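You operate a simulated robot arm through the tools that you are given. There is no shell and no other tool.

Carry out the task below with a simulated two-armed robot. There is one attempt and no reset: what you move stays moved.

JOB
Close up the brown tray's corner with its side and the angle bar.
Fine: side up, red and green wing nuts tight, bar on its marks and latched; leave the other wing nuts alone.

It is judged by the outcome, as a careful person would: the job done as asked, and still so three seconds after it is handed in. It fails if anything else is knocked over, pushed out of place, dropped, spilled or broken.

ROBOT AND FRAMES
Two 7-joint arms with two-finger grippers on one trunk that stands fixed in place. Base frame: the origin is at the foot of the trunk, x ahead of it, y to its left, z up. Units: m, rad, N and s.
The left shoulder is at [0.07, 0.216, 1.325], the right one opposite. With the tool pointing down near the work surface each hand reaches from about 0.1 to 0.8 m from the base axis, measured 20 degrees to its own side. Payload 3.43 kg a hand.
The tool frame of a hand sits at the grasp point between the pads (the TCP): z along the fingers, y along the line on which they close. The tips reach 0.02 m beyond it. Largest opening 0.124 m; the body of the gripper starts 0.093 m behind the TCP.
Orientation is that of the tool frame in the base frame, as a unit quaternion [x, y, z, w]. With the fingers straight down and closing along the base's y, the tool's x points along the base's -x, its y along +y and its z along -z.

CONTROLS
- The arms move only by the tool arm_command. It takes "left_commands", "right_commands" or both (then of equal length, played together; a hand with none holds still); each is a list of rows, each a list of 6 numbers: the shift along the base's x, y, z in m, then the turn, a rotation vector about the base's x, y, z in rad. In form: [[x, y, z, ax, ay, az], ...]. A call has 1 to 20 rows; each row is the pose to reach, as a shift and turn from the pose commanded when the call began. "left_grip" and "right_grip" are, for a hand that has rows, the closure in counts, from 0 (fully open) to 255 (shut), set as the call begins (left out, the last holds). Rows are played at 5 a second. More than 0.05 m and 0.15 rad between two rows, or a gripper value outside its range, and nothing of the call is played. Where a pose cannot be reached the arm comes as near as it can. A force on the tool above 40 N (or 10 N above the force at the start of the call, whichever is more), or a blocked arm, ends the call early, and 0.2 s more pass. The fingers move at their own pace (about 0.072 m/s each) and stop on an object; they squeeze with about 32 N. The grip force told is the motor's: it shows also when the fingers shut on nothing. Time passes only in rows, and 0.2 s behind the last, so rows that repeat a pose let the fingers close. The reply holds the time, the measured pose of the TCP, the force on the tool along the base axes, the opening and the grip force, in the units named above and with some noise, with the torque about the TCP (base axes, N m) and any sound that the robot's microphone picked up, and new pictures: "views" is both (left out), scene, wrist or none (wrist: the cameras of the hands that moved).
- Cameras (640 x 400 px; columns grow to the right, rows downward): "scene" is now at [0.1873, -0.0429, 1.5048]; the picture's right is [-0.45, -0.89, 0.00], its down [-0.46, 0.23, -0.86] and it looks along [0.77, -0.39, -0.51] (base axes); focal length 319 px, centre (320, 200). "left" rides on the left gripper at [0.082, -0.014, -0.14] in its tool frame; the picture's right is [0.17, 0.99, 0.00], its down [-0.83, 0.14, -0.54] and it looks along [-0.53, 0.09, 0.84] (tool axes); focal length 243 px, centre (320, 200). "right" rides on the right gripper at [0.082, 0.014, -0.14] in its tool frame; the picture's right is [-0.17, 0.99, 0.00], its down [-0.83, -0.14, -0.54] and it looks along [-0.53, -0.09, 0.84] (tool axes); focal length 243 px, centre (320, 200). There is no depth. A picture from a camera that has moved, and an enlarged one, comes with that camera's place and axes in the base frame and with its lens.
- raise_lower(by): slides the trunk up (or, below 0, down) by that many m; the arms and the scene camera ride with it, the base frame stays. It gives what a move gives, with no picture.
- turn_head(pan, tilt): turns the head with the scene camera to pan (to the left, within 1.396 rad either way) and tilt (down, from -0.506 to 1.204), counted from straight ahead of the robot. It gives what a move gives, and a new picture of the scene camera.
- zoom(camera, box): a new picture of the part [left, top, right, bottom] of that camera's present view, enlarged. The clock stands still meanwhile.
- close_job(): hands the job in; it is judged then, once.

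Nothing tells you positions but the pictures and the camera data. Unless the task says otherwise, let go and move clear before handing in.

The tools are called as a command line: name --argument value ..., lists and objects as JSON in quotes. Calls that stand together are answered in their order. arm_command: Moves the arms, as the interface text tells. Its arguments: {"type":"object","properties":{"left_commands":{"type":"array"},"left_grip":{"type":"number"},"right_commands":{"type":"array"},"right_grip":{"type":"number"},"views":{"type":"string","enum":["both","scene","wrist","none"]}},"required":[]} The other tools are called the same way: raise_lower (by) slides the trunk up or down; turn_head (pan, tilt) turns the head that bears the scene camera; zoom (camera, box) takes an enlarged picture of a part of a camera's view; close_job () hands the job in.

At the start:

```text
time: 0.0
left_tool_pos: [0.3487, -0.0634, 1.3415]
left_ee_rot: [0.001, 1.0, 0.0, 0.0]
left_ft_force: [0.7, 0.0, 0.4]
left_ft_torque: [0.02, 0.03, 0.05]
left_opening: 0.1242
left_gripper_force: 0.1
right_tool_pos: [0.4118, -0.428, 1.208]
right_ee_rot: [0.0, 1.0, 0.0, -0.001]
right_ft_force: [-0.3, -0.1, -0.7]
right_ft_torque: [0.02, -0.01, -0.01]
right_opening: 0.1241
right_gripper_force: 0.0
trunk travel left (down, up): [-0.479, 0.112]
head pan, tilt: [-0.466, 0.538]
```

scene: 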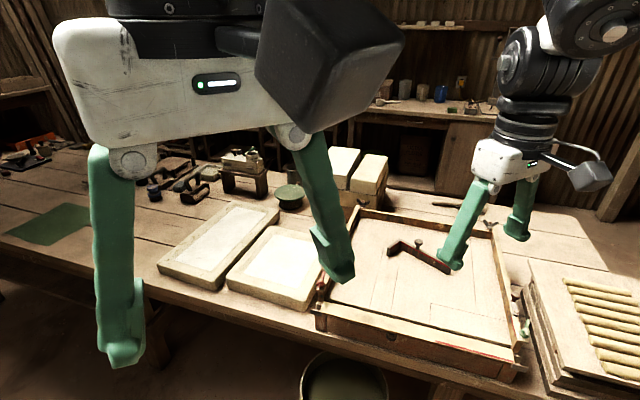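
right: 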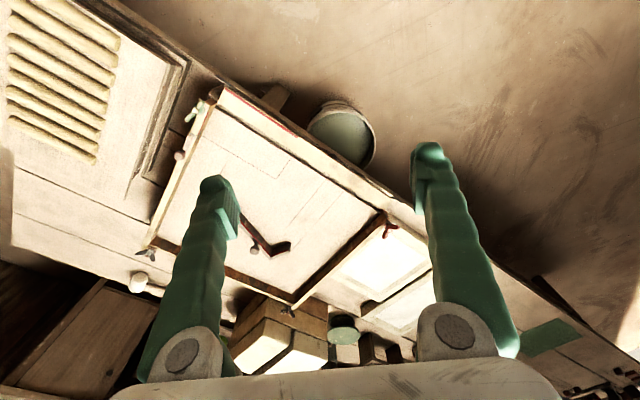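
left: 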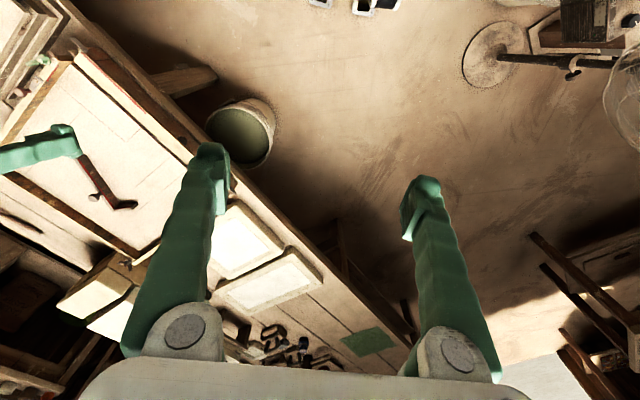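

I see a bench with a brown tray (mould frame), an angle bar lying inside it, and wing nuts around its corners. I'll look closer before moving anything.

zoom --camera "scene" --box '[300, 190, 540, 390]'

zoom --camera "right" --box '[120, 70, 440, 320]'

zoom --camera "left" --box '[0, 40, 220, 260]'

```text
2.00 times, centred on (420, 290) of scene
camera zoom: at [0.1873, -0.0429, 1.5048], right [-0.45, -0.89, 0.0], down [-0.46, 0.23, -0.86], along [0.77, -0.39, -0.51], focal length 639 px, centre (120, 20)
```

zoom: 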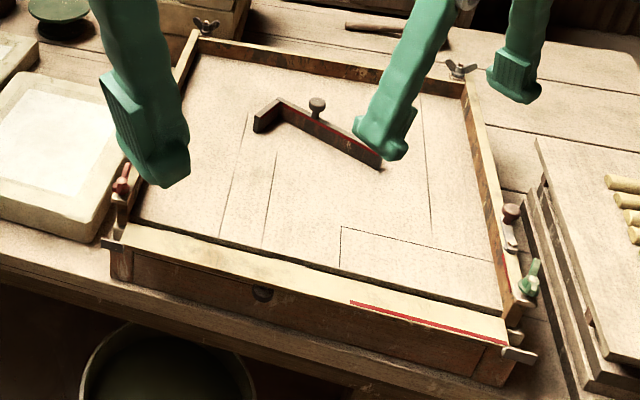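

```text
1.60 times, centred on (280, 195) of right
camera zoom: at [0.3306, -0.4144, 1.3483], right [0.17, 0.99, 0.0], down [0.83, -0.14, 0.54], along [0.53, -0.09, -0.84], focal length 388 px, centre (384, 208)
```

zoom: 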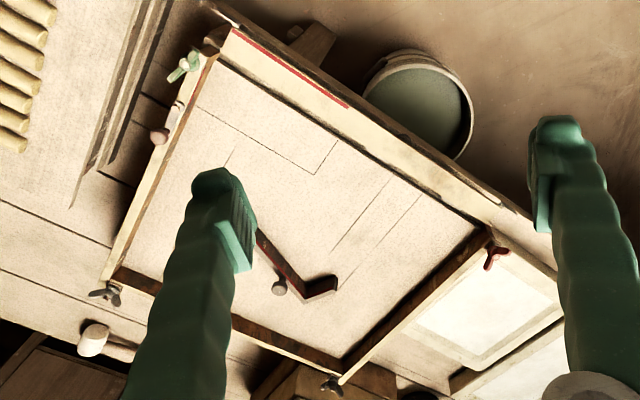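

```text
1.82 times, centred on (110, 150) of left
camera zoom: at [0.2653, -0.0769, 1.482], right [-0.17, 0.99, 0.0], down [0.83, 0.14, 0.54], along [0.53, 0.09, -0.84], focal length 441 px, centre (702, 291)
```

zoom: 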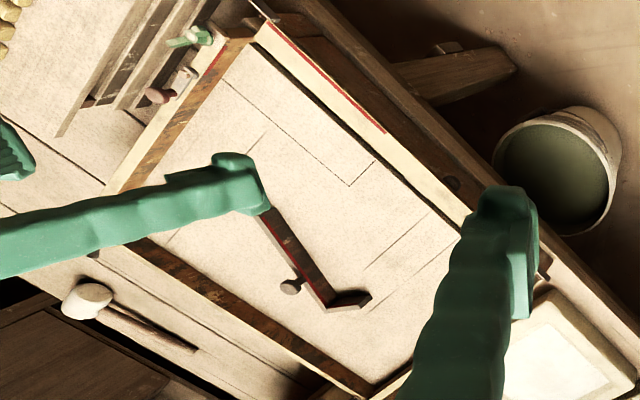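

The tray sits rotated ~45° to the robot, with its near side toward me, the red nut at the left end and the green nut at the right end. I'll move the left hand aside, aim the head at the tray and look in more detail.

arm_command --left_commands '[[0, 0.05, 0, 0, 0, 0], [-0.02, 0.1, 0, 0, 0, 0], [-0.04, 0.15, 0, 0, 0, 0], [-0.06, 0.2, 0, 0, 0, 0], [-0.06, 0.25, 0, 0, 0, 0]]' --views "none"

turn_head --pan -0.85 --tilt 0.8

```text
refused: row 2 steps farther than a row can; nothing moved
```

```text
time: 0.9
left_tool_pos: [0.3488, -0.0634, 1.3417]
left_ee_rot: [0.0, 1.0, 0.0, 0.0]
left_ft_force: [-1.0, 0.7, -0.2]
left_ft_torque: [-0.02, 0.02, 0.03]
left_opening: 0.1242
left_gripper_force: 0.1
right_tool_pos: [0.4121, -0.4283, 1.2068]
right_ee_rot: [0.0, 1.0, 0.0, 0.0]
right_ft_force: [-0.4, -0.1, -0.1]
right_ft_torque: [-0.01, -0.01, -0.02]
right_opening: 0.124
right_gripper_force: 0.0
trunk travel left (down, up): [-0.479, 0.112]
head pan, tilt: [-0.85, 0.799]
camera scene: at [0.1601, -0.0629, 1.4823], right [-0.75, -0.66, 0.0], down [-0.47, 0.54, -0.7], along [0.46, -0.52, -0.72], focal length 319 px, centre (320, 200)
```

scene: 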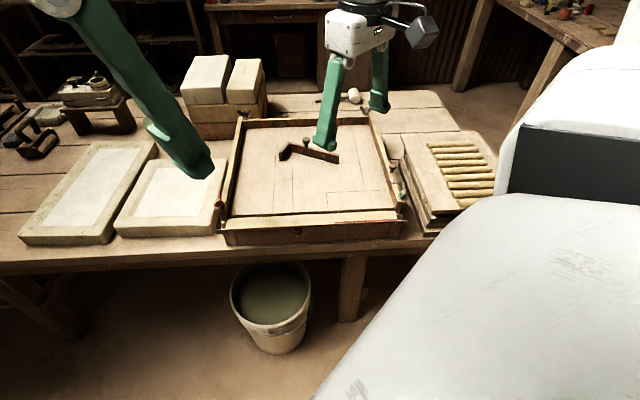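

zoom --camera "scene" --box '[200, 100, 440, 250]'

zoom --camera "scene" --box '[200, 190, 300, 252]'

zoom --camera "scene" --box '[330, 150, 430, 252]'

arm_command --left_commands '[[0, 0.05, 0, 0, 0, 0], [0, 0.1, 0, 0, 0, 0], [0, 0.15, 0, 0, 0, 0], [0, 0.2, 0, 0, 0, 0], [0, 0.25, 0, 0, 0, 0]]' --views "none"

```text
2.67 times, centred on (320, 175) of scene
camera zoom: at [0.1601, -0.0629, 1.4823], right [-0.75, -0.66, 0.0], down [-0.47, 0.54, -0.7], along [0.46, -0.52, -0.72], focal length 852 px, centre (320, 267)
```

zoom: 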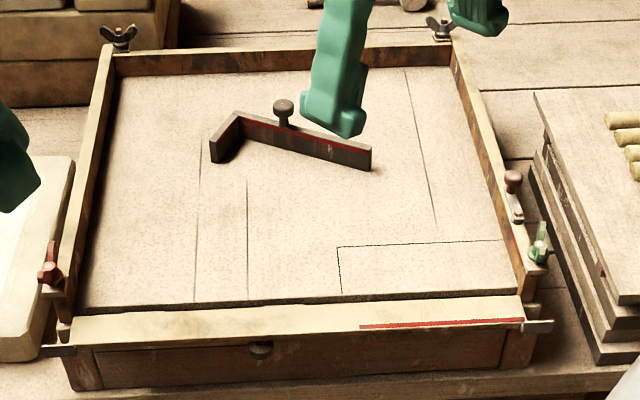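

```text
6.40 times, centred on (250, 221) of scene
camera zoom: at [0.1601, -0.0629, 1.4823], right [-0.75, -0.66, 0.0], down [-0.47, 0.54, -0.7], along [0.46, -0.52, -0.72], focal length 2044 px, centre (768, 66)
```

zoom: 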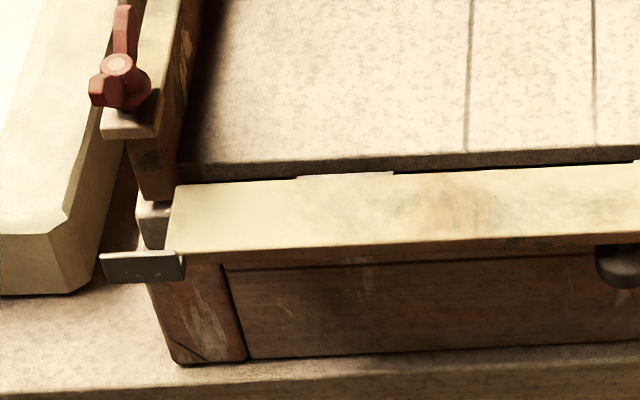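

```text
3.92 times, centred on (380, 201) of scene
camera zoom: at [0.1601, -0.0629, 1.4823], right [-0.75, -0.66, 0.0], down [-0.47, 0.54, -0.7], along [0.46, -0.52, -0.72], focal length 1252 px, centre (85, 196)
```

zoom: 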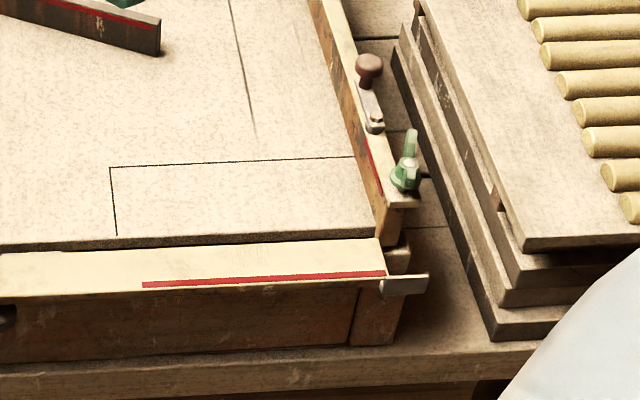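

```text
time: 2.1
left_tool_pos: [0.3414, 0.1796, 1.3233]
left_ee_rot: [0.0, 1.0, -0.002, 0.001]
left_ft_force: [-0.1, 0.8, -0.6]
left_ft_torque: [-0.05, 0.01, -0.02]
left_opening: 0.1243
left_gripper_force: 0.1
left hand out of reach, approached as far as the arm can: row 4, 5
right_tool_pos: [0.4115, -0.4267, 1.2081]
right_ee_rot: [0.0, 1.0, -0.001, 0.001]
right_ft_force: [-0.6, 1.2, 0.0]
right_ft_torque: [-0.04, -0.01, 0.01]
right_opening: 0.124
right_gripper_force: 0.1
trunk travel left (down, up): [-0.479, 0.112]
head pan, tilt: [-0.85, 0.799]
```

The near side board is folded down outward, with metal catch plates at both ends; the latch is the knobbed lever on the right wall. I'll bring the right wrist camera nearer to the green nut and latch to understand the geometry.

arm_command --right_commands '[[-0.02, -0.035, -0.02, 0, 0, 0], [-0.04, -0.07, -0.04, 0, 0, 0], [-0.06, -0.105, -0.06, 0, 0, 0], [-0.08, -0.14, -0.08, 0, 0, 0], [-0.08, -0.16, -0.1, 0, 0, 0]]' --views "both"

```text
time: 3.3
left_tool_pos: [0.3426, 0.1765, 1.3241]
left_ee_rot: [0.001, 1.0, -0.001, 0.0]
left_ft_force: [0.4, -0.5, 0.7]
left_ft_torque: [0.03, 0.01, -0.01]
left_opening: 0.124
left_gripper_force: 0.0
right_tool_pos: [0.333, -0.5893, 1.106]
right_ee_rot: [0.0, 1.0, 0.0, 0.001]
right_ft_force: [0.8, -0.6, 1.2]
right_ft_torque: [0.01, -0.01, -0.03]
right_opening: 0.124
right_gripper_force: 0.1
trunk travel left (down, up): [-0.479, 0.112]
head pan, tilt: [-0.85, 0.799]
camera scene: at [0.1608, -0.0631, 1.4822], right [-0.75, -0.66, 0.0], down [-0.47, 0.54, -0.7], along [0.46, -0.52, -0.72], focal length 319 px, centre (320, 200)
camera right: at [0.2517, -0.5753, 1.2474], right [0.17, 0.99, 0.0], down [0.83, -0.14, 0.54], along [0.53, -0.09, -0.84], focal length 243 px, centre (320, 200)
```

scene: 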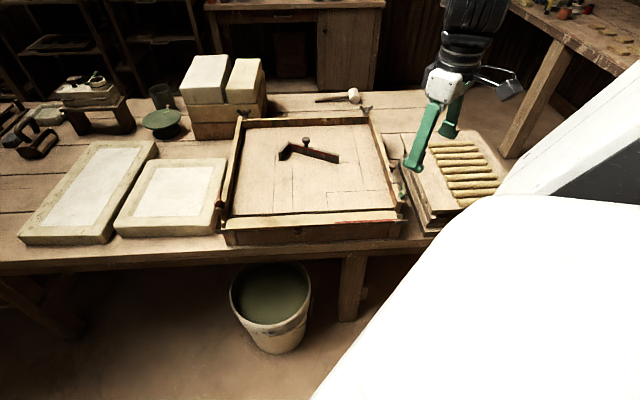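
right: 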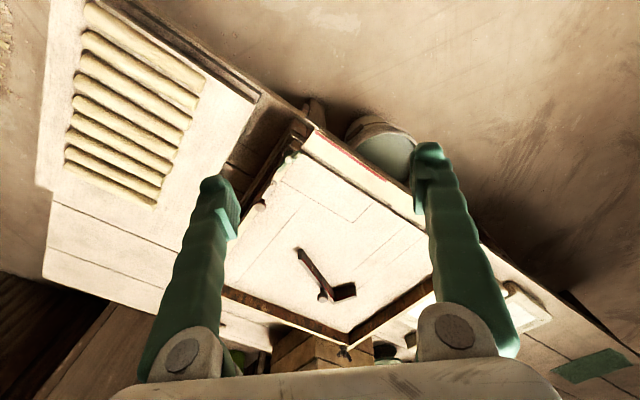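

zoom --camera "right" --box '[230, 110, 350, 230]'

zoom --camera "scene" --box '[370, 160, 430, 245]'

zoom --camera "scene" --box '[205, 190, 265, 245]'

zoom --camera "scene" --box '[260, 120, 360, 180]'

```text
3.33 times, centred on (290, 170) of right
camera zoom: at [0.2517, -0.5753, 1.2474], right [0.17, 0.99, 0.0], down [0.83, -0.14, 0.54], along [0.53, -0.09, -0.84], focal length 809 px, centre (420, 300)
```

zoom: 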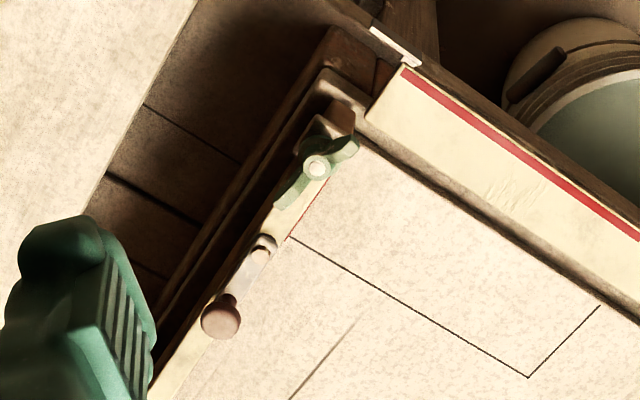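

```text
4.71 times, centred on (400, 202) of scene
camera zoom: at [0.1608, -0.0631, 1.4822], right [-0.75, -0.66, 0.0], down [-0.47, 0.54, -0.7], along [0.46, -0.52, -0.72], focal length 1503 px, centre (-56, 188)
```

zoom: 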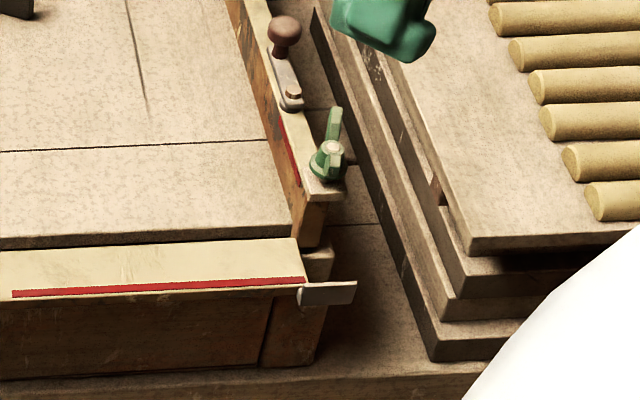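

```text
7.27 times, centred on (235, 218) of scene
camera zoom: at [0.1608, -0.0631, 1.4822], right [-0.75, -0.66, 0.0], down [-0.47, 0.54, -0.7], along [0.46, -0.52, -0.72], focal length 2322 px, centre (938, 73)
```

zoom: 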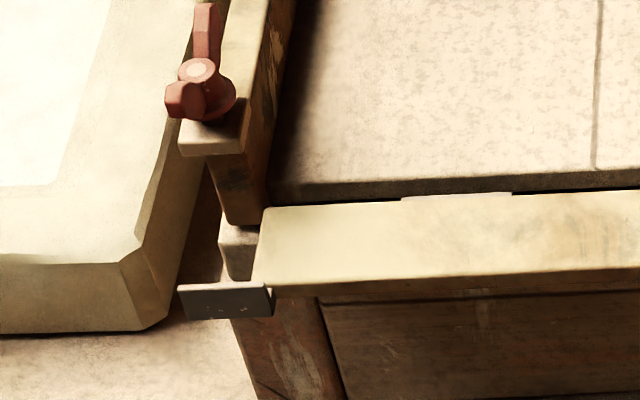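

```text
6.40 times, centred on (310, 150) of scene
camera zoom: at [0.1608, -0.0631, 1.4822], right [-0.75, -0.66, 0.0], down [-0.47, 0.54, -0.7], along [0.46, -0.52, -0.72], focal length 2044 px, centre (384, 520)
```

zoom: 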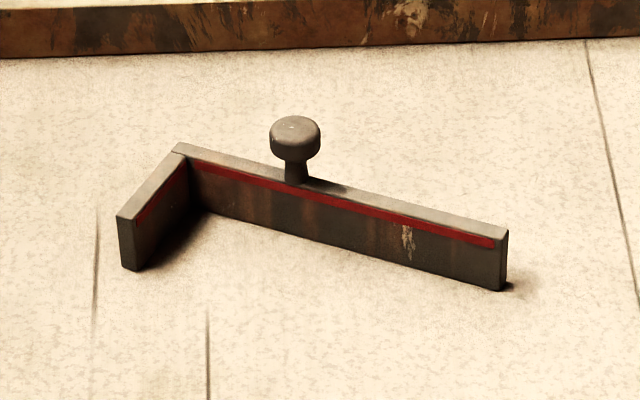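

zoom --camera "scene" --box '[270, 200, 340, 250]'

zoom --camera "scene" --box '[215, 100, 325, 170]'

zoom --camera "scene" --box '[355, 150, 415, 240]'

```text
8.00 times, centred on (305, 225) of scene
camera zoom: at [0.1608, -0.0631, 1.4822], right [-0.75, -0.66, 0.0], down [-0.47, 0.54, -0.7], along [0.46, -0.52, -0.72], focal length 2555 px, centre (440, 0)
```

zoom: 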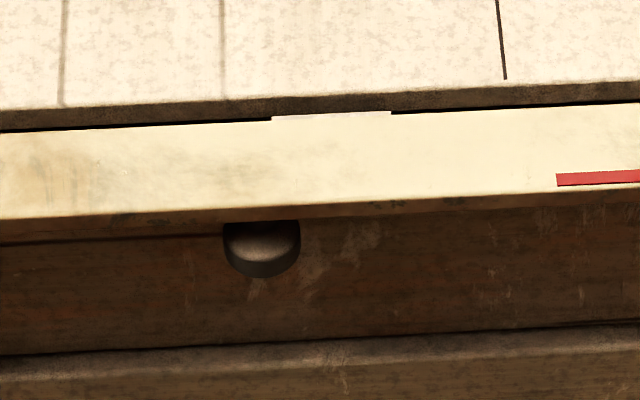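

```text
5.71 times, centred on (270, 135) of scene
camera zoom: at [0.1608, -0.0631, 1.4822], right [-0.75, -0.66, 0.0], down [-0.47, 0.54, -0.7], along [0.46, -0.52, -0.72], focal length 1825 px, centre (606, 571)
```

zoom: 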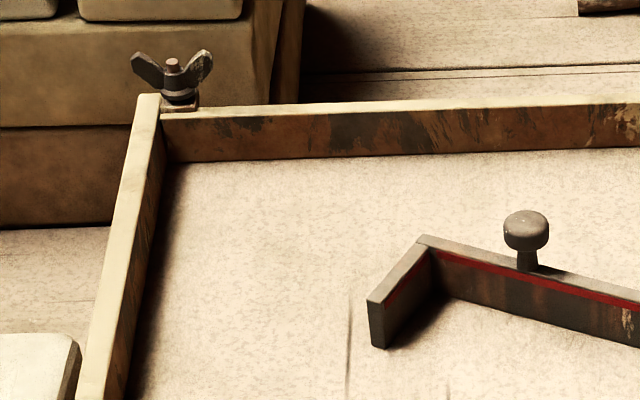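

```text
4.44 times, centred on (385, 195) of scene
camera zoom: at [0.1608, -0.0631, 1.4822], right [-0.75, -0.66, 0.0], down [-0.47, 0.54, -0.7], along [0.46, -0.52, -0.72], focal length 1419 px, centre (31, 222)
```

zoom: 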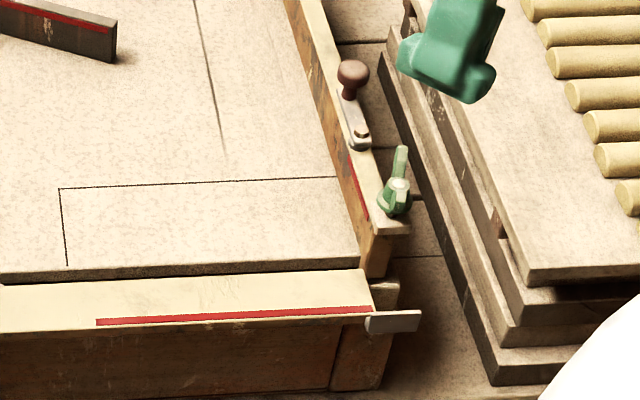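

zoom --camera "right" --box '[280, 115, 320, 155]'

zoom --camera "scene" --box '[385, 185, 415, 225]'

zoom --camera "scene" --box '[208, 190, 238, 240]'

zoom --camera "right" --box '[250, 150, 300, 210]'

```text
10.00 times, centred on (300, 135) of right
camera zoom: at [0.2517, -0.5753, 1.2474], right [0.17, 0.99, 0.0], down [0.83, -0.14, 0.54], along [0.53, -0.09, -0.84], focal length 2426 px, centre (520, 850)
```

zoom: 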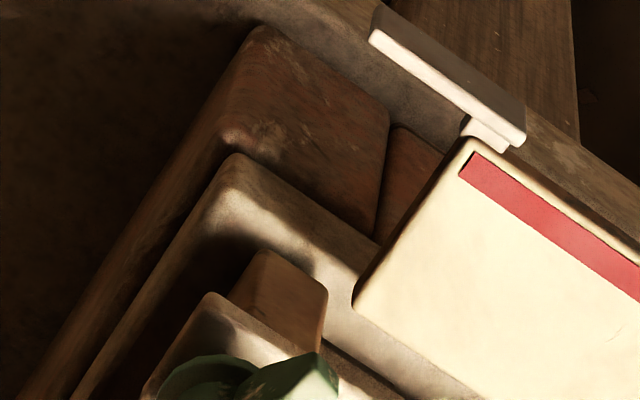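

```text
10.00 times, centred on (400, 205) of scene
camera zoom: at [0.1608, -0.0631, 1.4822], right [-0.75, -0.66, 0.0], down [-0.47, 0.54, -0.7], along [0.46, -0.52, -0.72], focal length 3193 px, centre (-480, 150)
```

zoom: 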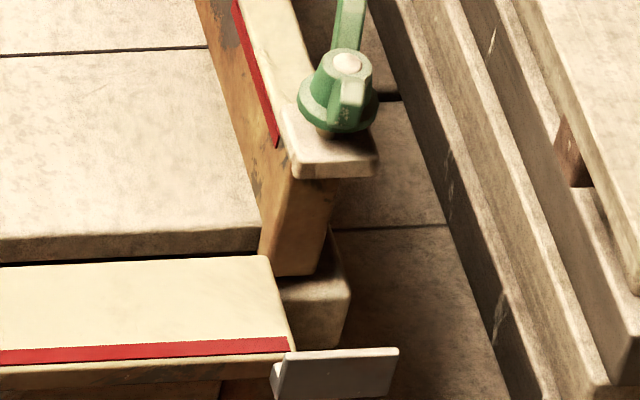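

```text
8.00 times, centred on (223, 215) of scene
camera zoom: at [0.1608, -0.0631, 1.4822], right [-0.75, -0.66, 0.0], down [-0.47, 0.54, -0.7], along [0.46, -0.52, -0.72], focal length 2555 px, centre (1096, 80)
```

zoom: 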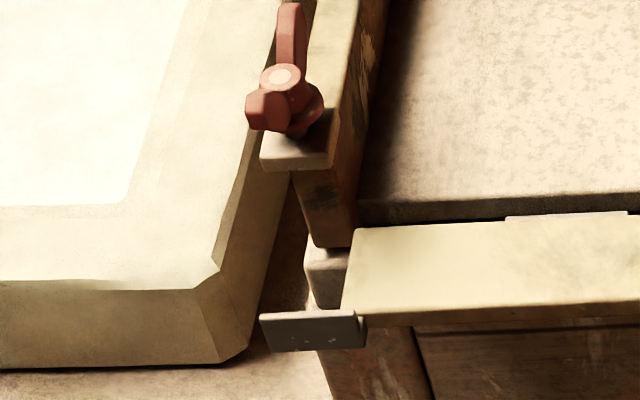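

```text
6.67 times, centred on (275, 180) of right
camera zoom: at [0.2517, -0.5753, 1.2474], right [0.17, 0.99, 0.0], down [0.83, -0.14, 0.54], along [0.53, -0.09, -0.84], focal length 1618 px, centre (620, 333)
```

zoom: 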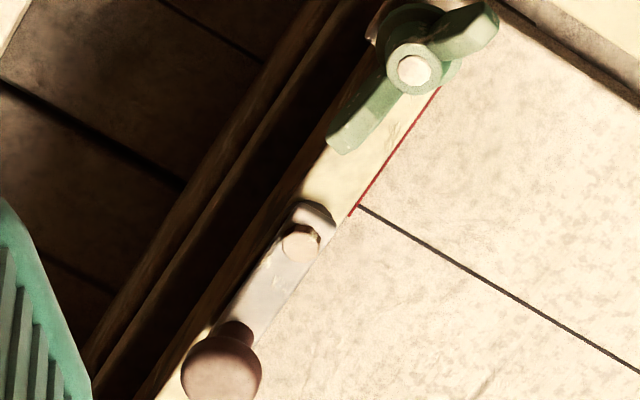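

The green nut (~[0.391, -0.648, 0.90]), the red nut (~[0.73, -0.32, 0.90]) and the tray floor (z≈0.843) are located; the side's end flanges will tuck under the two nuts when it is raised. I'll lift the right hand a bit and lower the trunk to gain reach.

arm_command --right_commands '[[0, 0.02, 0.04, 0, 0, 0], [0, 0.04, 0.08, 0, 0, 0], [0, 0.06, 0.12, 0, 0, 0], [0, 0.08, 0.15, 0, 0, 0]]' --views "none"

raise_lower --by -0.2

turn_head --pan -0.8 --tilt 0.6

```text
time: 4.3
left_tool_pos: [0.3426, 0.1782, 1.3235]
left_ee_rot: [0.0, 1.0, -0.002, -0.001]
left_ft_force: [0.5, 0.6, -1.0]
left_ft_torque: [-0.04, -0.02, 0.0]
left_opening: 0.1243
left_gripper_force: 0.1
right_tool_pos: [0.3308, -0.5058, 1.2593]
right_ee_rot: [0.0, 1.0, -0.001, 0.001]
right_ft_force: [0.7, -0.1, -0.2]
right_ft_torque: [-0.03, -0.02, -0.02]
right_opening: 0.1241
right_gripper_force: 0.1
trunk travel left (down, up): [-0.479, 0.112]
head pan, tilt: [-0.85, 0.799]
```

```text
time: 6.4
left_tool_pos: [0.3735, 0.177, 1.0729]
left_ee_rot: [0.001, 0.995, 0.0, -0.1]
left_ft_force: [0.2, -0.4, -0.4]
left_ft_torque: [0.0, 0.0, 0.0]
left_opening: 0.1239
left_gripper_force: 0.1
right_tool_pos: [0.3314, -0.5084, 1.0566]
right_ee_rot: [0.0, 1.0, 0.0, 0.001]
right_ft_force: [-0.1, -0.1, 0.8]
right_ft_torque: [-0.02, -0.04, 0.02]
right_opening: 0.1241
right_gripper_force: 0.0
trunk travel left (down, up): [-0.279, 0.312]
head pan, tilt: [-0.85, 0.799]
```

```text
time: 7.2
left_tool_pos: [0.3733, 0.1754, 1.0727]
left_ee_rot: [0.0, 0.995, -0.001, -0.099]
left_ft_force: [-0.2, -0.3, -0.3]
left_ft_torque: [-0.01, 0.02, -0.03]
left_opening: 0.1241
left_gripper_force: 0.1
right_tool_pos: [0.3318, -0.5084, 1.0582]
right_ee_rot: [0.0, 1.0, 0.0, 0.0]
right_ft_force: [-0.1, 0.0, 0.7]
right_ft_torque: [0.0, -0.03, 0.0]
right_opening: 0.1239
right_gripper_force: 0.0
trunk travel left (down, up): [-0.279, 0.312]
head pan, tilt: [-0.799, 0.6]
camera scene: at [0.225, -0.0658, 1.2939], right [-0.72, -0.7, 0.0], down [-0.39, 0.41, -0.82], along [0.57, -0.59, -0.57], focal length 319 px, centre (320, 200)
```

scene: 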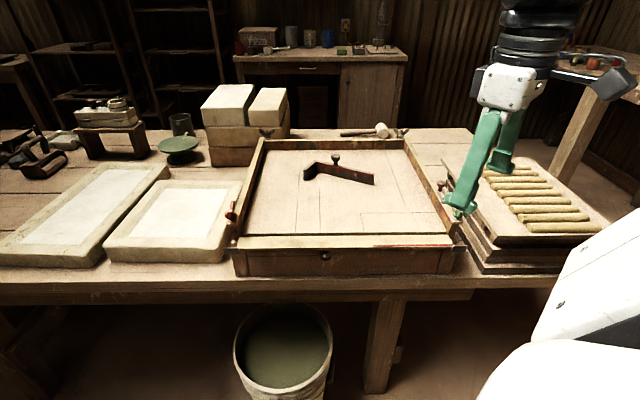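

zoom --camera "scene" --box '[220, 190, 350, 290]'

zoom --camera "scene" --box '[350, 180, 480, 290]'

zoom --camera "scene" --box '[300, 230, 350, 280]'

zoom --camera "scene" --box '[215, 190, 265, 240]'

```text
4.00 times, centred on (285, 240) of scene
camera zoom: at [0.225, -0.0658, 1.2939], right [-0.72, -0.7, 0.0], down [-0.39, 0.41, -0.82], along [0.57, -0.59, -0.57], focal length 1277 px, centre (460, 40)
```

zoom: 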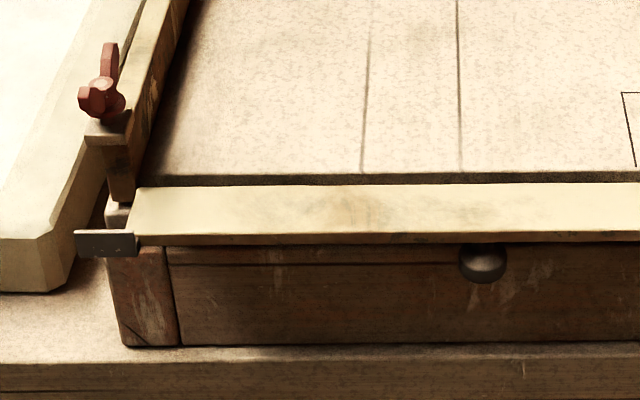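

```text
3.64 times, centred on (415, 235) of scene
camera zoom: at [0.225, -0.0658, 1.2939], right [-0.72, -0.7, 0.0], down [-0.39, 0.41, -0.82], along [0.57, -0.59, -0.57], focal length 1161 px, centre (-26, 73)
```

zoom: 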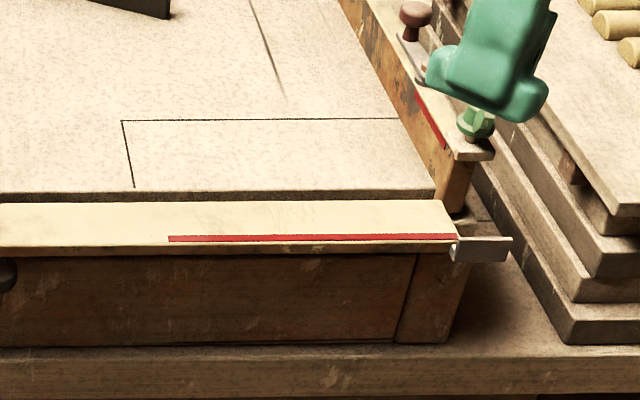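

```text
8.00 times, centred on (325, 255) of scene
camera zoom: at [0.225, -0.0658, 1.2939], right [-0.72, -0.7, 0.0], down [-0.39, 0.41, -0.82], along [0.57, -0.59, -0.57], focal length 2555 px, centre (280, -240)
```

zoom: 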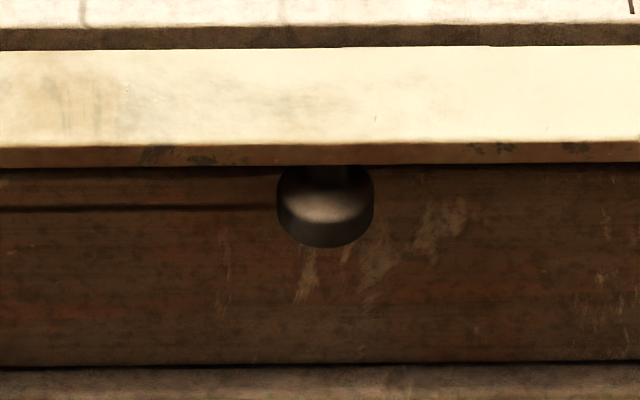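

```text
8.00 times, centred on (240, 215) of scene
camera zoom: at [0.225, -0.0658, 1.2939], right [-0.72, -0.7, 0.0], down [-0.39, 0.41, -0.82], along [0.57, -0.59, -0.57], focal length 2555 px, centre (960, 80)
```

zoom: 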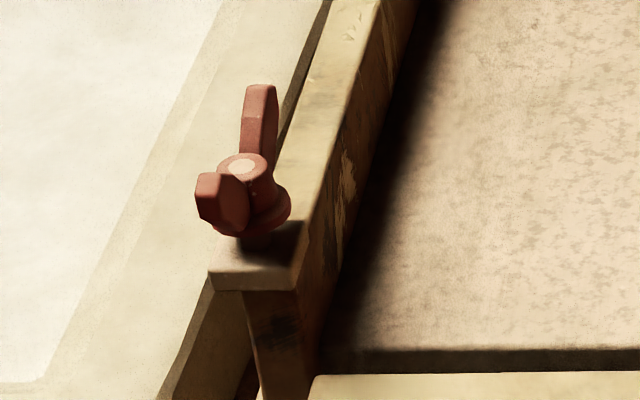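

The board lies about level at z≈0.85 with its hinge line at the tray floor's near edge, and its knob sticks out below. Plan: the left hand lifts the board from underneath near the red end and holds it upright while the right hand tightens the green nut. First I'll turn and stage the left hand.

arm_command --left_commands '[[0.012, -0.037, 0.0, 0, 0, -0.13], [0.024, -0.074, 0.0, 0, 0, -0.26], [0.036, -0.11, 0.0, 0, 0, -0.4], [0.048, -0.147, 0, 0, 0, -0.53], [0.06, -0.185, 0, 0, 0, -0.67], [0.08, -0.22, 0, 0, 0, -0.8]]' --left_grip 255 --views "scene"

```text
time: 8.4
left_tool_pos: [0.296, 0.0033, 1.013]
left_ee_rot: [0.296, 0.95, 0.018, -0.094]
left_ft_force: [0.2, 0.1, 0.4]
left_ft_torque: [-0.03, -0.01, -0.01]
left_opening: 0.0
left_gripper_force: 31.7
left hand out of reach, approached as far as the arm can: row 1, 2, 3, 4, 5, 6
right_tool_pos: [0.3323, -0.507, 1.0571]
right_ee_rot: [0.0, 1.0, -0.001, 0.001]
right_ft_force: [0.5, -0.9, 0.3]
right_ft_torque: [-0.07, 0.0, -0.01]
right_opening: 0.124
right_gripper_force: 0.0
trunk travel left (down, up): [-0.279, 0.312]
head pan, tilt: [-0.799, 0.6]
stopped in row 6 (left hand): the force on the tool passed its limit at 96 N (the readings are from after the stop); the commanded pose is now the measured one
camera scene: at [0.2223, -0.067, 1.2934], right [-0.75, -0.67, 0.0], down [-0.38, 0.43, -0.82], along [0.55, -0.61, -0.57], focal length 319 px, centre (320, 200)
```

scene: 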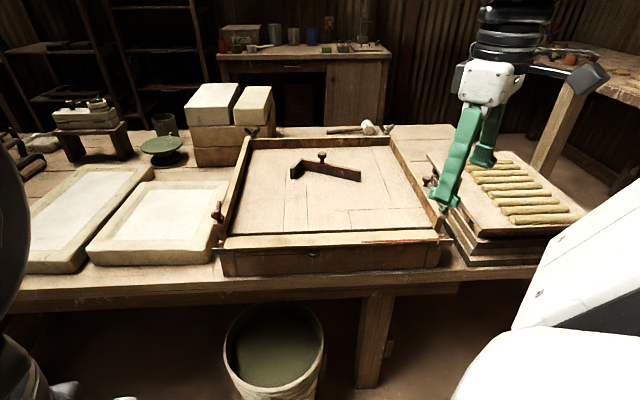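

The left wrist bumped near the robot's own head; nothing on the bench moved. I'll back the left hand out forward-left, away from the head.

arm_command --left_commands '[[0.02, 0.04, 0.0, 0, 0, 0], [0.05, 0.07, 0.0, 0, 0, 0], [0.09, 0.1, 0, 0, 0, 0], [0.13, 0.12, 0, 0, 0, 0], [0.17, 0.12, 0, 0, 0, 0]]' --left_grip 255 --views "both"

```text
time: 8.9
left_tool_pos: [0.2971, 0.0475, 1.0076]
left_ee_rot: [0.292, 0.952, 0.018, -0.092]
left_ft_force: [3.8, 0.8, 0.6]
left_ft_torque: [-0.26, 0.59, -0.17]
left_opening: 0.0
left_gripper_force: 32.3
left hand out of reach, approached as far as the arm can: row 1, 2
right_tool_pos: [0.3325, -0.509, 1.0571]
right_ee_rot: [0.0, 1.0, 0.0, 0.0]
right_ft_force: [-0.2, -0.6, 0.0]
right_ft_torque: [0.03, 0.04, 0.02]
right_opening: 0.1239
right_gripper_force: 0.1
trunk travel left (down, up): [-0.279, 0.312]
head pan, tilt: [-0.799, 0.6]
stopped in row 2 (left hand): the force on the tool passed its limit at 42 N (the readings are from after the stop); the commanded pose is now the measured one
camera scene: at [0.2253, -0.0661, 1.2939], right [-0.72, -0.7, 0.0], down [-0.39, 0.41, -0.82], along [0.58, -0.59, -0.57], focal length 319 px, centre (320, 200)
camera left: at [0.244, 0.0691, 1.1603], right [0.42, 0.91, 0.01], down [0.84, -0.39, 0.37], along [0.34, -0.14, -0.93], focal length 243 px, centre (320, 200)
```

scene: 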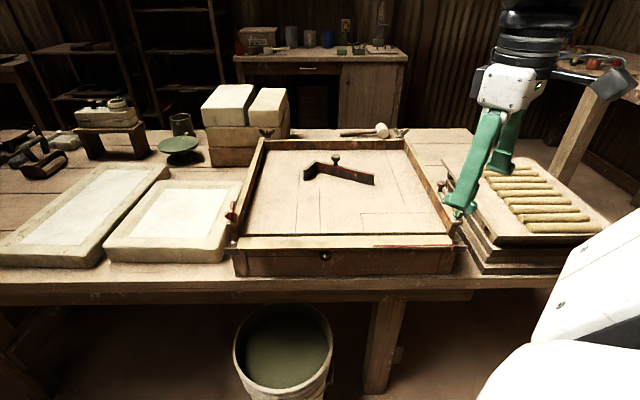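
left: 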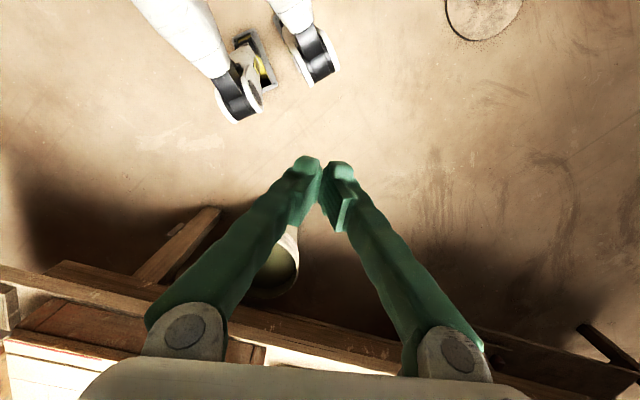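

arm_command --left_commands '[[0.02, 0.01, -0.01, 0, 0, 0], [0.05, 0.02, -0.02, 0, 0, 0], [0.08, 0.03, -0.03, 0, 0, 0], [0.11, 0.03, -0.03, 0, 0, 0], [0.14, 0.03, -0.03, 0, 0, 0], [0.17, 0.03, -0.03, 0, 0, 0]]' --left_grip 255 --views "scene"

```text
time: 10.3
left_tool_pos: [0.2977, 0.054, 1.0056]
left_ee_rot: [0.292, 0.952, 0.018, -0.092]
left_ft_force: [0.1, -0.8, -0.2]
left_ft_torque: [0.0, 0.02, -0.04]
left_opening: 0.0
left_gripper_force: 32.0
left hand out of reach, approached as far as the arm can: row 1, 2, 3, 4, 5, 6
right_tool_pos: [0.3322, -0.5087, 1.0585]
right_ee_rot: [0.0, 1.0, 0.0, 0.001]
right_ft_force: [-0.7, -1.0, -0.1]
right_ft_torque: [0.01, -0.01, 0.02]
right_opening: 0.1238
right_gripper_force: 0.1
trunk travel left (down, up): [-0.279, 0.312]
head pan, tilt: [-0.799, 0.6]
camera scene: at [0.225, -0.0657, 1.294], right [-0.72, -0.7, 0.0], down [-0.39, 0.41, -0.83], along [0.58, -0.59, -0.56], focal length 319 px, centre (320, 200)
```

scene: 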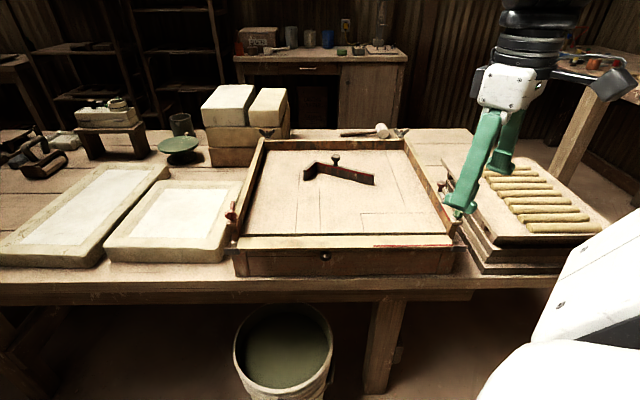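

arm_command --left_commands '[[0.01, 0, -0.03, 0, 0, 0.1], [0.02, 0, -0.06, 0, 0, 0.2], [0.03, 0, -0.09, 0, 0, 0.3], [0.05, 0, -0.12, 0, 0, 0.4]]' --left_grip 255 --views "none"

```text
time: 11.3
left_tool_pos: [0.3481, 0.0564, 0.8847]
left_ee_rot: [0.097, 0.991, 0.0, -0.094]
left_ft_force: [0.7, 1.0, -0.3]
left_ft_torque: [0.0, 0.01, 0.03]
left_opening: 0.0002
left_gripper_force: 31.9
right_tool_pos: [0.3331, -0.508, 1.057]
right_ee_rot: [0.0, 1.0, 0.0, 0.001]
right_ft_force: [-0.8, -0.1, -0.4]
right_ft_torque: [-0.01, 0.0, 0.0]
right_opening: 0.1238
right_gripper_force: 0.1
trunk travel left (down, up): [-0.279, 0.312]
head pan, tilt: [-0.799, 0.6]
```

arm_command --left_commands '[[0.03, -0.02, 0.0, 0, 0, -0.08], [0.06, -0.05, 0.0, 0, 0, -0.16], [0.085, -0.085, 0.0, 0, 0, -0.24], [0.105, -0.12, 0, 0, 0, -0.32], [0.125, -0.16, 0, 0, 0, -0.4], [0.135, -0.2, 0, 0, 0, -0.48], [0.14, -0.24, 0, 0, 0, -0.55], [0.145, -0.275, 0, 0, 0, -0.6]]' --left_grip 255 --views "both"

```text
time: 12.3
left_tool_pos: [0.4857, -0.0502, 0.926]
left_ee_rot: [0.158, 0.981, -0.086, -0.068]
left_ft_force: [0.3, -0.2, 0.5]
left_ft_torque: [-0.03, 0.02, -0.02]
left_opening: 0.0
left_gripper_force: 32.2
left hand out of reach, approached as far as the arm can: row 3, 4
right_tool_pos: [0.3325, -0.5082, 1.0569]
right_ee_rot: [-0.001, 1.0, -0.001, 0.0]
right_ft_force: [-0.2, 0.4, -0.6]
right_ft_torque: [0.05, 0.03, 0.0]
right_opening: 0.124
right_gripper_force: 0.1
trunk travel left (down, up): [-0.279, 0.312]
head pan, tilt: [-0.799, 0.6]
stopped in row 4 (left hand): the arm was blocked; the commanded pose is now the measured one
camera scene: at [0.2257, -0.0657, 1.2938], right [-0.72, -0.7, 0.0], down [-0.39, 0.4, -0.82], along [0.58, -0.59, -0.57], focal length 319 px, centre (320, 200)
camera left: at [0.4245, -0.0161, 1.0745], right [0.14, 0.98, -0.17], down [0.91, -0.06, 0.41], along [0.39, -0.21, -0.9], focal length 243 px, centre (320, 200)
```

scene: 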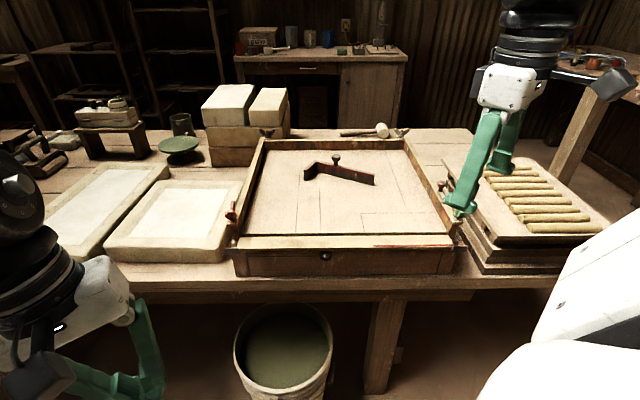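
left: 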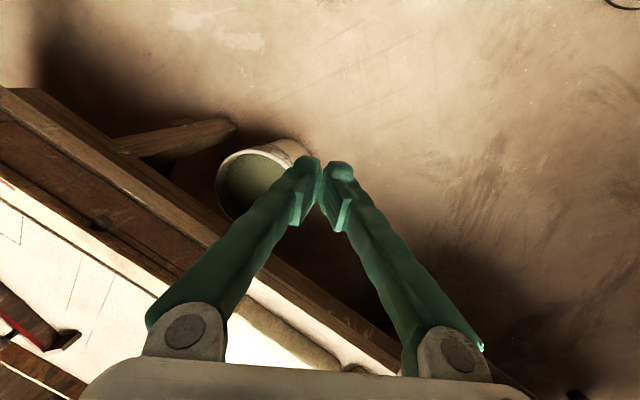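

The left arm is cramped with the trunk low, and the right arm is better placed for the side board. I'll raise the trunk back, park the left hand, and use the right hand to lift the board.

raise_lower --by 0.2

arm_command --left_commands '[[0.0, 0.04, 0.0, 0, 0, 0.06], [0.0, 0.08, 0.0, 0, 0, 0.12], [0.0, 0.12, 0.0, 0, 0, 0.18], [0.0, 0.16, 0, 0, 0, 0.24], [0, 0.2, 0, 0, 0, 0.3]]' --left_grip 255 --views "scene"

```text
time: 14.5
left_tool_pos: [0.4973, -0.0492, 1.1516]
left_ee_rot: [0.147, 0.982, -0.11, -0.053]
left_ft_force: [0.6, 0.2, -0.1]
left_ft_torque: [-0.05, 0.01, 0.02]
left_opening: 0.0
left_gripper_force: 31.8
right_tool_pos: [0.3312, -0.5096, 1.2574]
right_ee_rot: [0.0, 1.0, 0.0, 0.0]
right_ft_force: [-0.1, 0.2, 0.5]
right_ft_torque: [0.01, 0.0, 0.03]
right_opening: 0.1238
right_gripper_force: 0.2
trunk travel left (down, up): [-0.479, 0.112]
head pan, tilt: [-0.799, 0.6]
```

```text
time: 15.7
left_tool_pos: [0.4777, 0.1405, 1.1252]
left_ee_rot: [0.009, 0.994, -0.09, -0.054]
left_ft_force: [0.1, -0.1, -0.4]
left_ft_torque: [-0.03, -0.01, 0.04]
left_opening: 0.0
left_gripper_force: 31.9
left hand out of reach, approached as far as the arm can: row 5
right_tool_pos: [0.3319, -0.5062, 1.258]
right_ee_rot: [0.001, 1.0, -0.001, 0.001]
right_ft_force: [0.4, 0.2, -0.2]
right_ft_torque: [0.0, 0.02, -0.01]
right_opening: 0.124
right_gripper_force: 0.1
trunk travel left (down, up): [-0.479, 0.112]
head pan, tilt: [-0.799, 0.6]
camera scene: at [0.1679, -0.0637, 1.4993], right [-0.72, -0.7, 0.0], down [-0.39, 0.4, -0.83], along [0.58, -0.59, -0.56], focal length 319 px, centre (320, 200)
```

scene: 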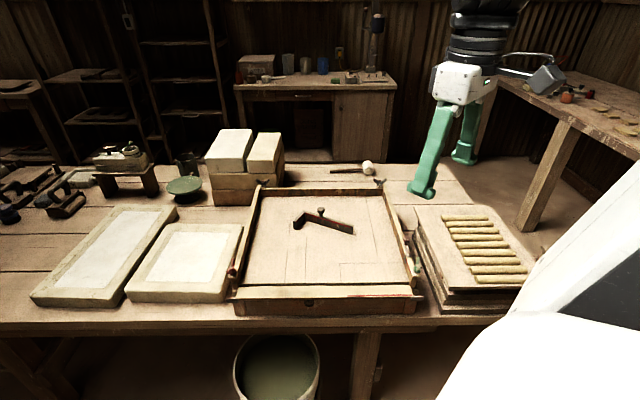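

arm_command --right_commands '[[0.006, 0.009, -0.04, 0, 0, -0.13], [0.012, 0.018, -0.08, 0, 0, -0.26], [0.018, 0.027, -0.12, 0, 0, -0.4], [0.024, 0.036, -0.16, 0, 0, -0.53], [0.03, 0.045, -0.2, 0, 0, -0.67], [0.036, 0.055, -0.24, 0, 0, -0.8]]' --right_grip 255 --views "scene"

```text
time: 17.1
left_tool_pos: [0.4781, 0.1374, 1.1273]
left_ee_rot: [0.009, 0.994, -0.091, -0.054]
left_ft_force: [0.0, -0.1, -0.2]
left_ft_torque: [0.05, -0.03, 0.02]
left_opening: 0.0
left_gripper_force: 31.8
right_tool_pos: [0.3717, -0.4929, 1.053]
right_ee_rot: [0.295, 0.955, 0.0, 0.001]
right_ft_force: [0.1, 0.8, -0.2]
right_ft_torque: [0.04, -0.04, 0.03]
right_opening: 0.0
right_gripper_force: 31.7
right hand out of reach, approached as far as the arm can: row 4, 5, 6
trunk travel left (down, up): [-0.479, 0.112]
head pan, tilt: [-0.799, 0.6]
camera scene: at [0.1671, -0.067, 1.4993], right [-0.72, -0.7, 0.0], down [-0.39, 0.41, -0.83], along [0.58, -0.59, -0.56], focal length 319 px, centre (320, 200)
```

scene: 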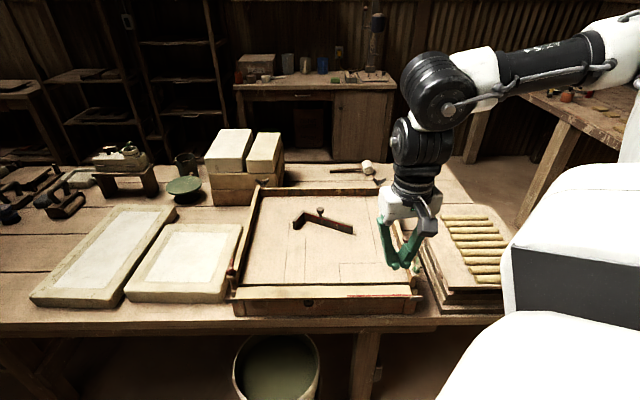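

The wrist can't turn further in that sense (limit about −0.6), so I'll turn it the other way round to the equivalent orientation (+2.34), which also puts the camera on top when tilted.

arm_command --right_commands '[[0, 0, 0.005, 0, 0, 0.14], [0, 0, 0.01, 0, 0, 0.28], [0, 0, 0.02, 0, 0, 0.42], [0, 0, 0.03, 0, 0, 0.56], [0, 0, 0.03, 0, 0, 0.7], [0, 0, 0.03, 0, 0, 0.84], [0, 0, 0.03, 0, 0, 0.98], [0, 0, 0.03, 0, 0, 1.12], [0, 0, 0.03, 0, 0, 1.26], [0, 0, 0.03, 0, 0, 1.4], [0, 0, 0.03, 0, 0, 1.54], [0, 0, 0.03, 0, 0, 1.68], [0, 0, 0.03, 0, 0, 1.82], [0, 0, 0.03, 0, 0, 1.96], [0, 0, 0.03, 0, 0, 2.1], [0, 0, 0.03, 0, 0, 2.24], [0, 0, 0.03, 0, 0, 2.38], [0, 0, 0.03, 0, 0, 2.52], [0, 0, 0.03, 0, 0, 2.66], [0, 0, 0.03, 0, 0, 2.8]]' --right_grip 255 --views "both"

```text
time: 21.3
left_tool_pos: [0.4788, 0.1387, 1.1281]
left_ee_rot: [0.009, 0.994, -0.092, -0.055]
left_ft_force: [-0.4, 0.0, 0.1]
left_ft_torque: [-0.05, -0.02, 0.02]
left_opening: 0.0
left_gripper_force: 32.0
right_tool_pos: [0.3703, -0.4921, 1.0819]
right_ee_rot: [0.892, -0.453, -0.001, 0.0]
right_ft_force: [-0.1, 0.5, 0.7]
right_ft_torque: [0.0, 0.0, 0.0]
right_opening: 0.0
right_gripper_force: 32.4
trunk travel left (down, up): [-0.479, 0.112]
head pan, tilt: [-0.799, 0.6]
camera scene: at [0.1684, -0.0657, 1.4992], right [-0.72, -0.7, 0.0], down [-0.39, 0.41, -0.83], along [0.58, -0.59, -0.56], focal length 319 px, centre (320, 200)
camera right: at [0.4097, -0.5666, 1.2234], right [-0.89, -0.45, 0.0], down [-0.38, 0.75, 0.54], along [-0.24, 0.48, -0.84], focal length 243 px, centre (320, 200)
```

scene: 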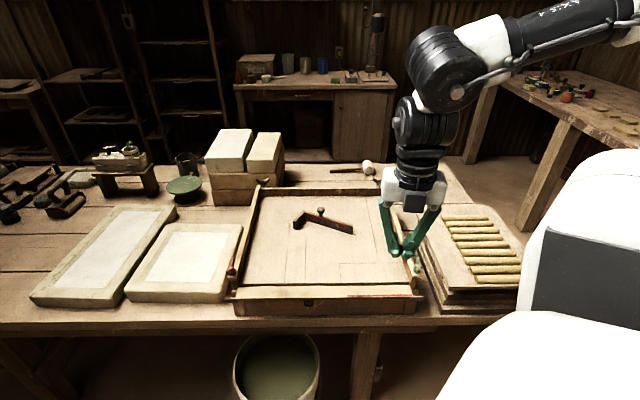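
right: 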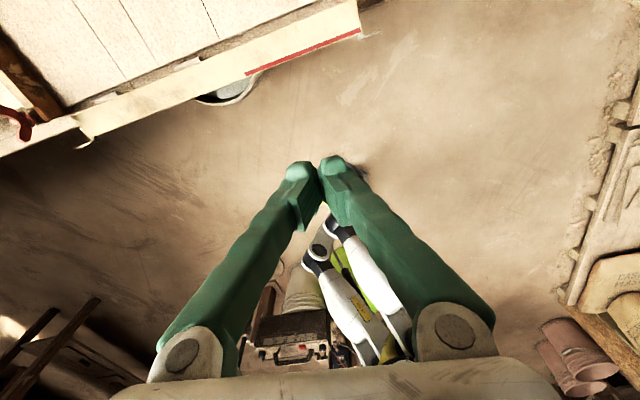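

arm_command --right_commands '[[-0.0013, 0.007, -0.02, -0.0897, -0.0871, 0], [-0.0026, 0.014, -0.04, -0.1794, -0.1742, 0], [-0.004, 0.021, -0.06, -0.269, -0.2613, 0], [-0.0053, 0.028, -0.08, -0.3587, -0.3484, 0], [-0.0066, 0.035, -0.1, -0.4448, -0.432, 0], [-0.008, 0.042, -0.115, -0.5345, -0.519, 0], [-0.0092, 0.048, -0.13, -0.6241, -0.6061, 0]]' --right_grip 255 --views "both"

```text
time: 22.9
left_tool_pos: [0.4776, 0.1376, 1.1271]
left_ee_rot: [0.009, 0.994, -0.091, -0.054]
left_ft_force: [-0.4, -0.6, -0.4]
left_ft_torque: [0.01, -0.08, -0.01]
left_opening: 0.0
left_gripper_force: 32.1
right_tool_pos: [0.41, -0.5433, 0.9957]
right_ee_rot: [0.814, -0.411, 0.389, 0.128]
right_ft_force: [-1.0, -0.8, 1.1]
right_ft_torque: [0.06, -0.05, 0.04]
right_opening: 0.0002
right_gripper_force: 31.9
right hand out of reach, approached as far as the arm can: row 3, 4, 5, 6, 7
trunk travel left (down, up): [-0.479, 0.112]
head pan, tilt: [-0.799, 0.6]
camera scene: at [0.1671, -0.0662, 1.4994], right [-0.72, -0.7, 0.0], down [-0.39, 0.41, -0.83], along [0.58, -0.59, -0.56], focal length 319 px, centre (320, 200)
camera right: at [0.3554, -0.525, 1.1485], right [-0.82, -0.53, -0.23], down [-0.48, 0.85, -0.24], along [0.32, -0.09, -0.94], focal length 243 px, centre (320, 200)
```

scene: 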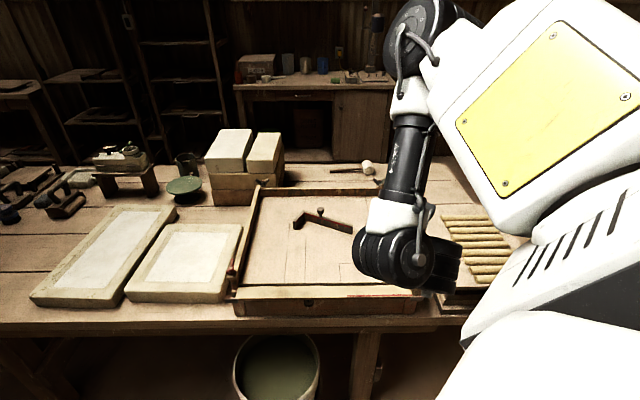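
right: 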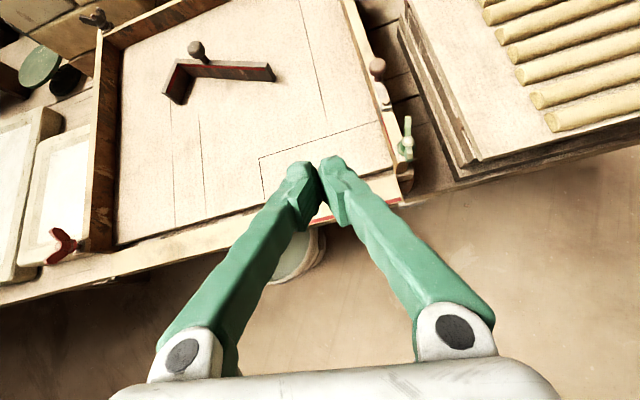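

arm_command --right_commands '[[-0.005, 0.018, -0.03, 0, 0, 0], [-0.01, 0.035, -0.06, 0, 0, 0], [-0.014, 0.049, -0.096, 0, 0, 0]]' --right_grip 255 --views "both"

```text
time: 23.7
left_tool_pos: [0.4796, 0.1395, 1.1259]
left_ee_rot: [0.009, 0.994, -0.091, -0.056]
left_ft_force: [-0.2, 0.1, -0.9]
left_ft_torque: [0.03, 0.03, -0.01]
left_opening: 0.0
left_gripper_force: 32.0
right_tool_pos: [0.4233, -0.5355, 0.8607]
right_ee_rot: [0.813, -0.411, 0.39, 0.134]
right_ft_force: [-13.7, 6.1, 11.7]
right_ft_torque: [0.07, 0.14, 0.03]
right_opening: 0.0059
right_gripper_force: 32.0
right hand out of reach, approached as far as the arm can: row 1, 2, 3
trunk travel left (down, up): [-0.479, 0.112]
head pan, tilt: [-0.799, 0.6]
camera scene: at [0.1691, -0.066, 1.4988], right [-0.72, -0.7, 0.0], down [-0.39, 0.41, -0.82], along [0.57, -0.59, -0.57], focal length 319 px, centre (320, 200)
camera right: at [0.3697, -0.5147, 1.0134], right [-0.82, -0.52, -0.22], down [-0.47, 0.85, -0.25], along [0.32, -0.1, -0.94], focal length 243 px, centre (320, 200)
```

scene: 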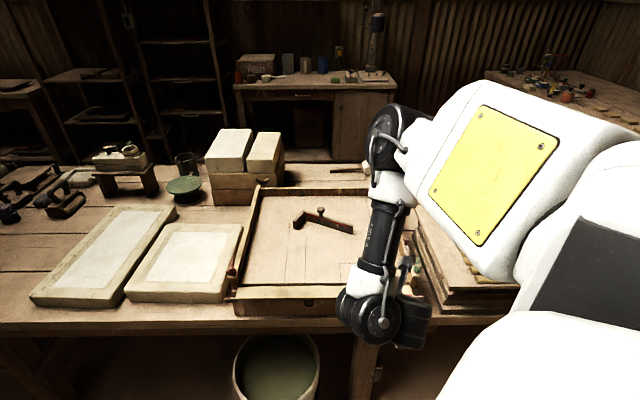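
right: 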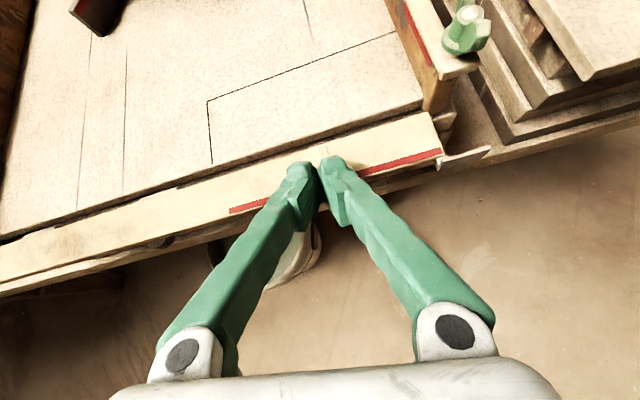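

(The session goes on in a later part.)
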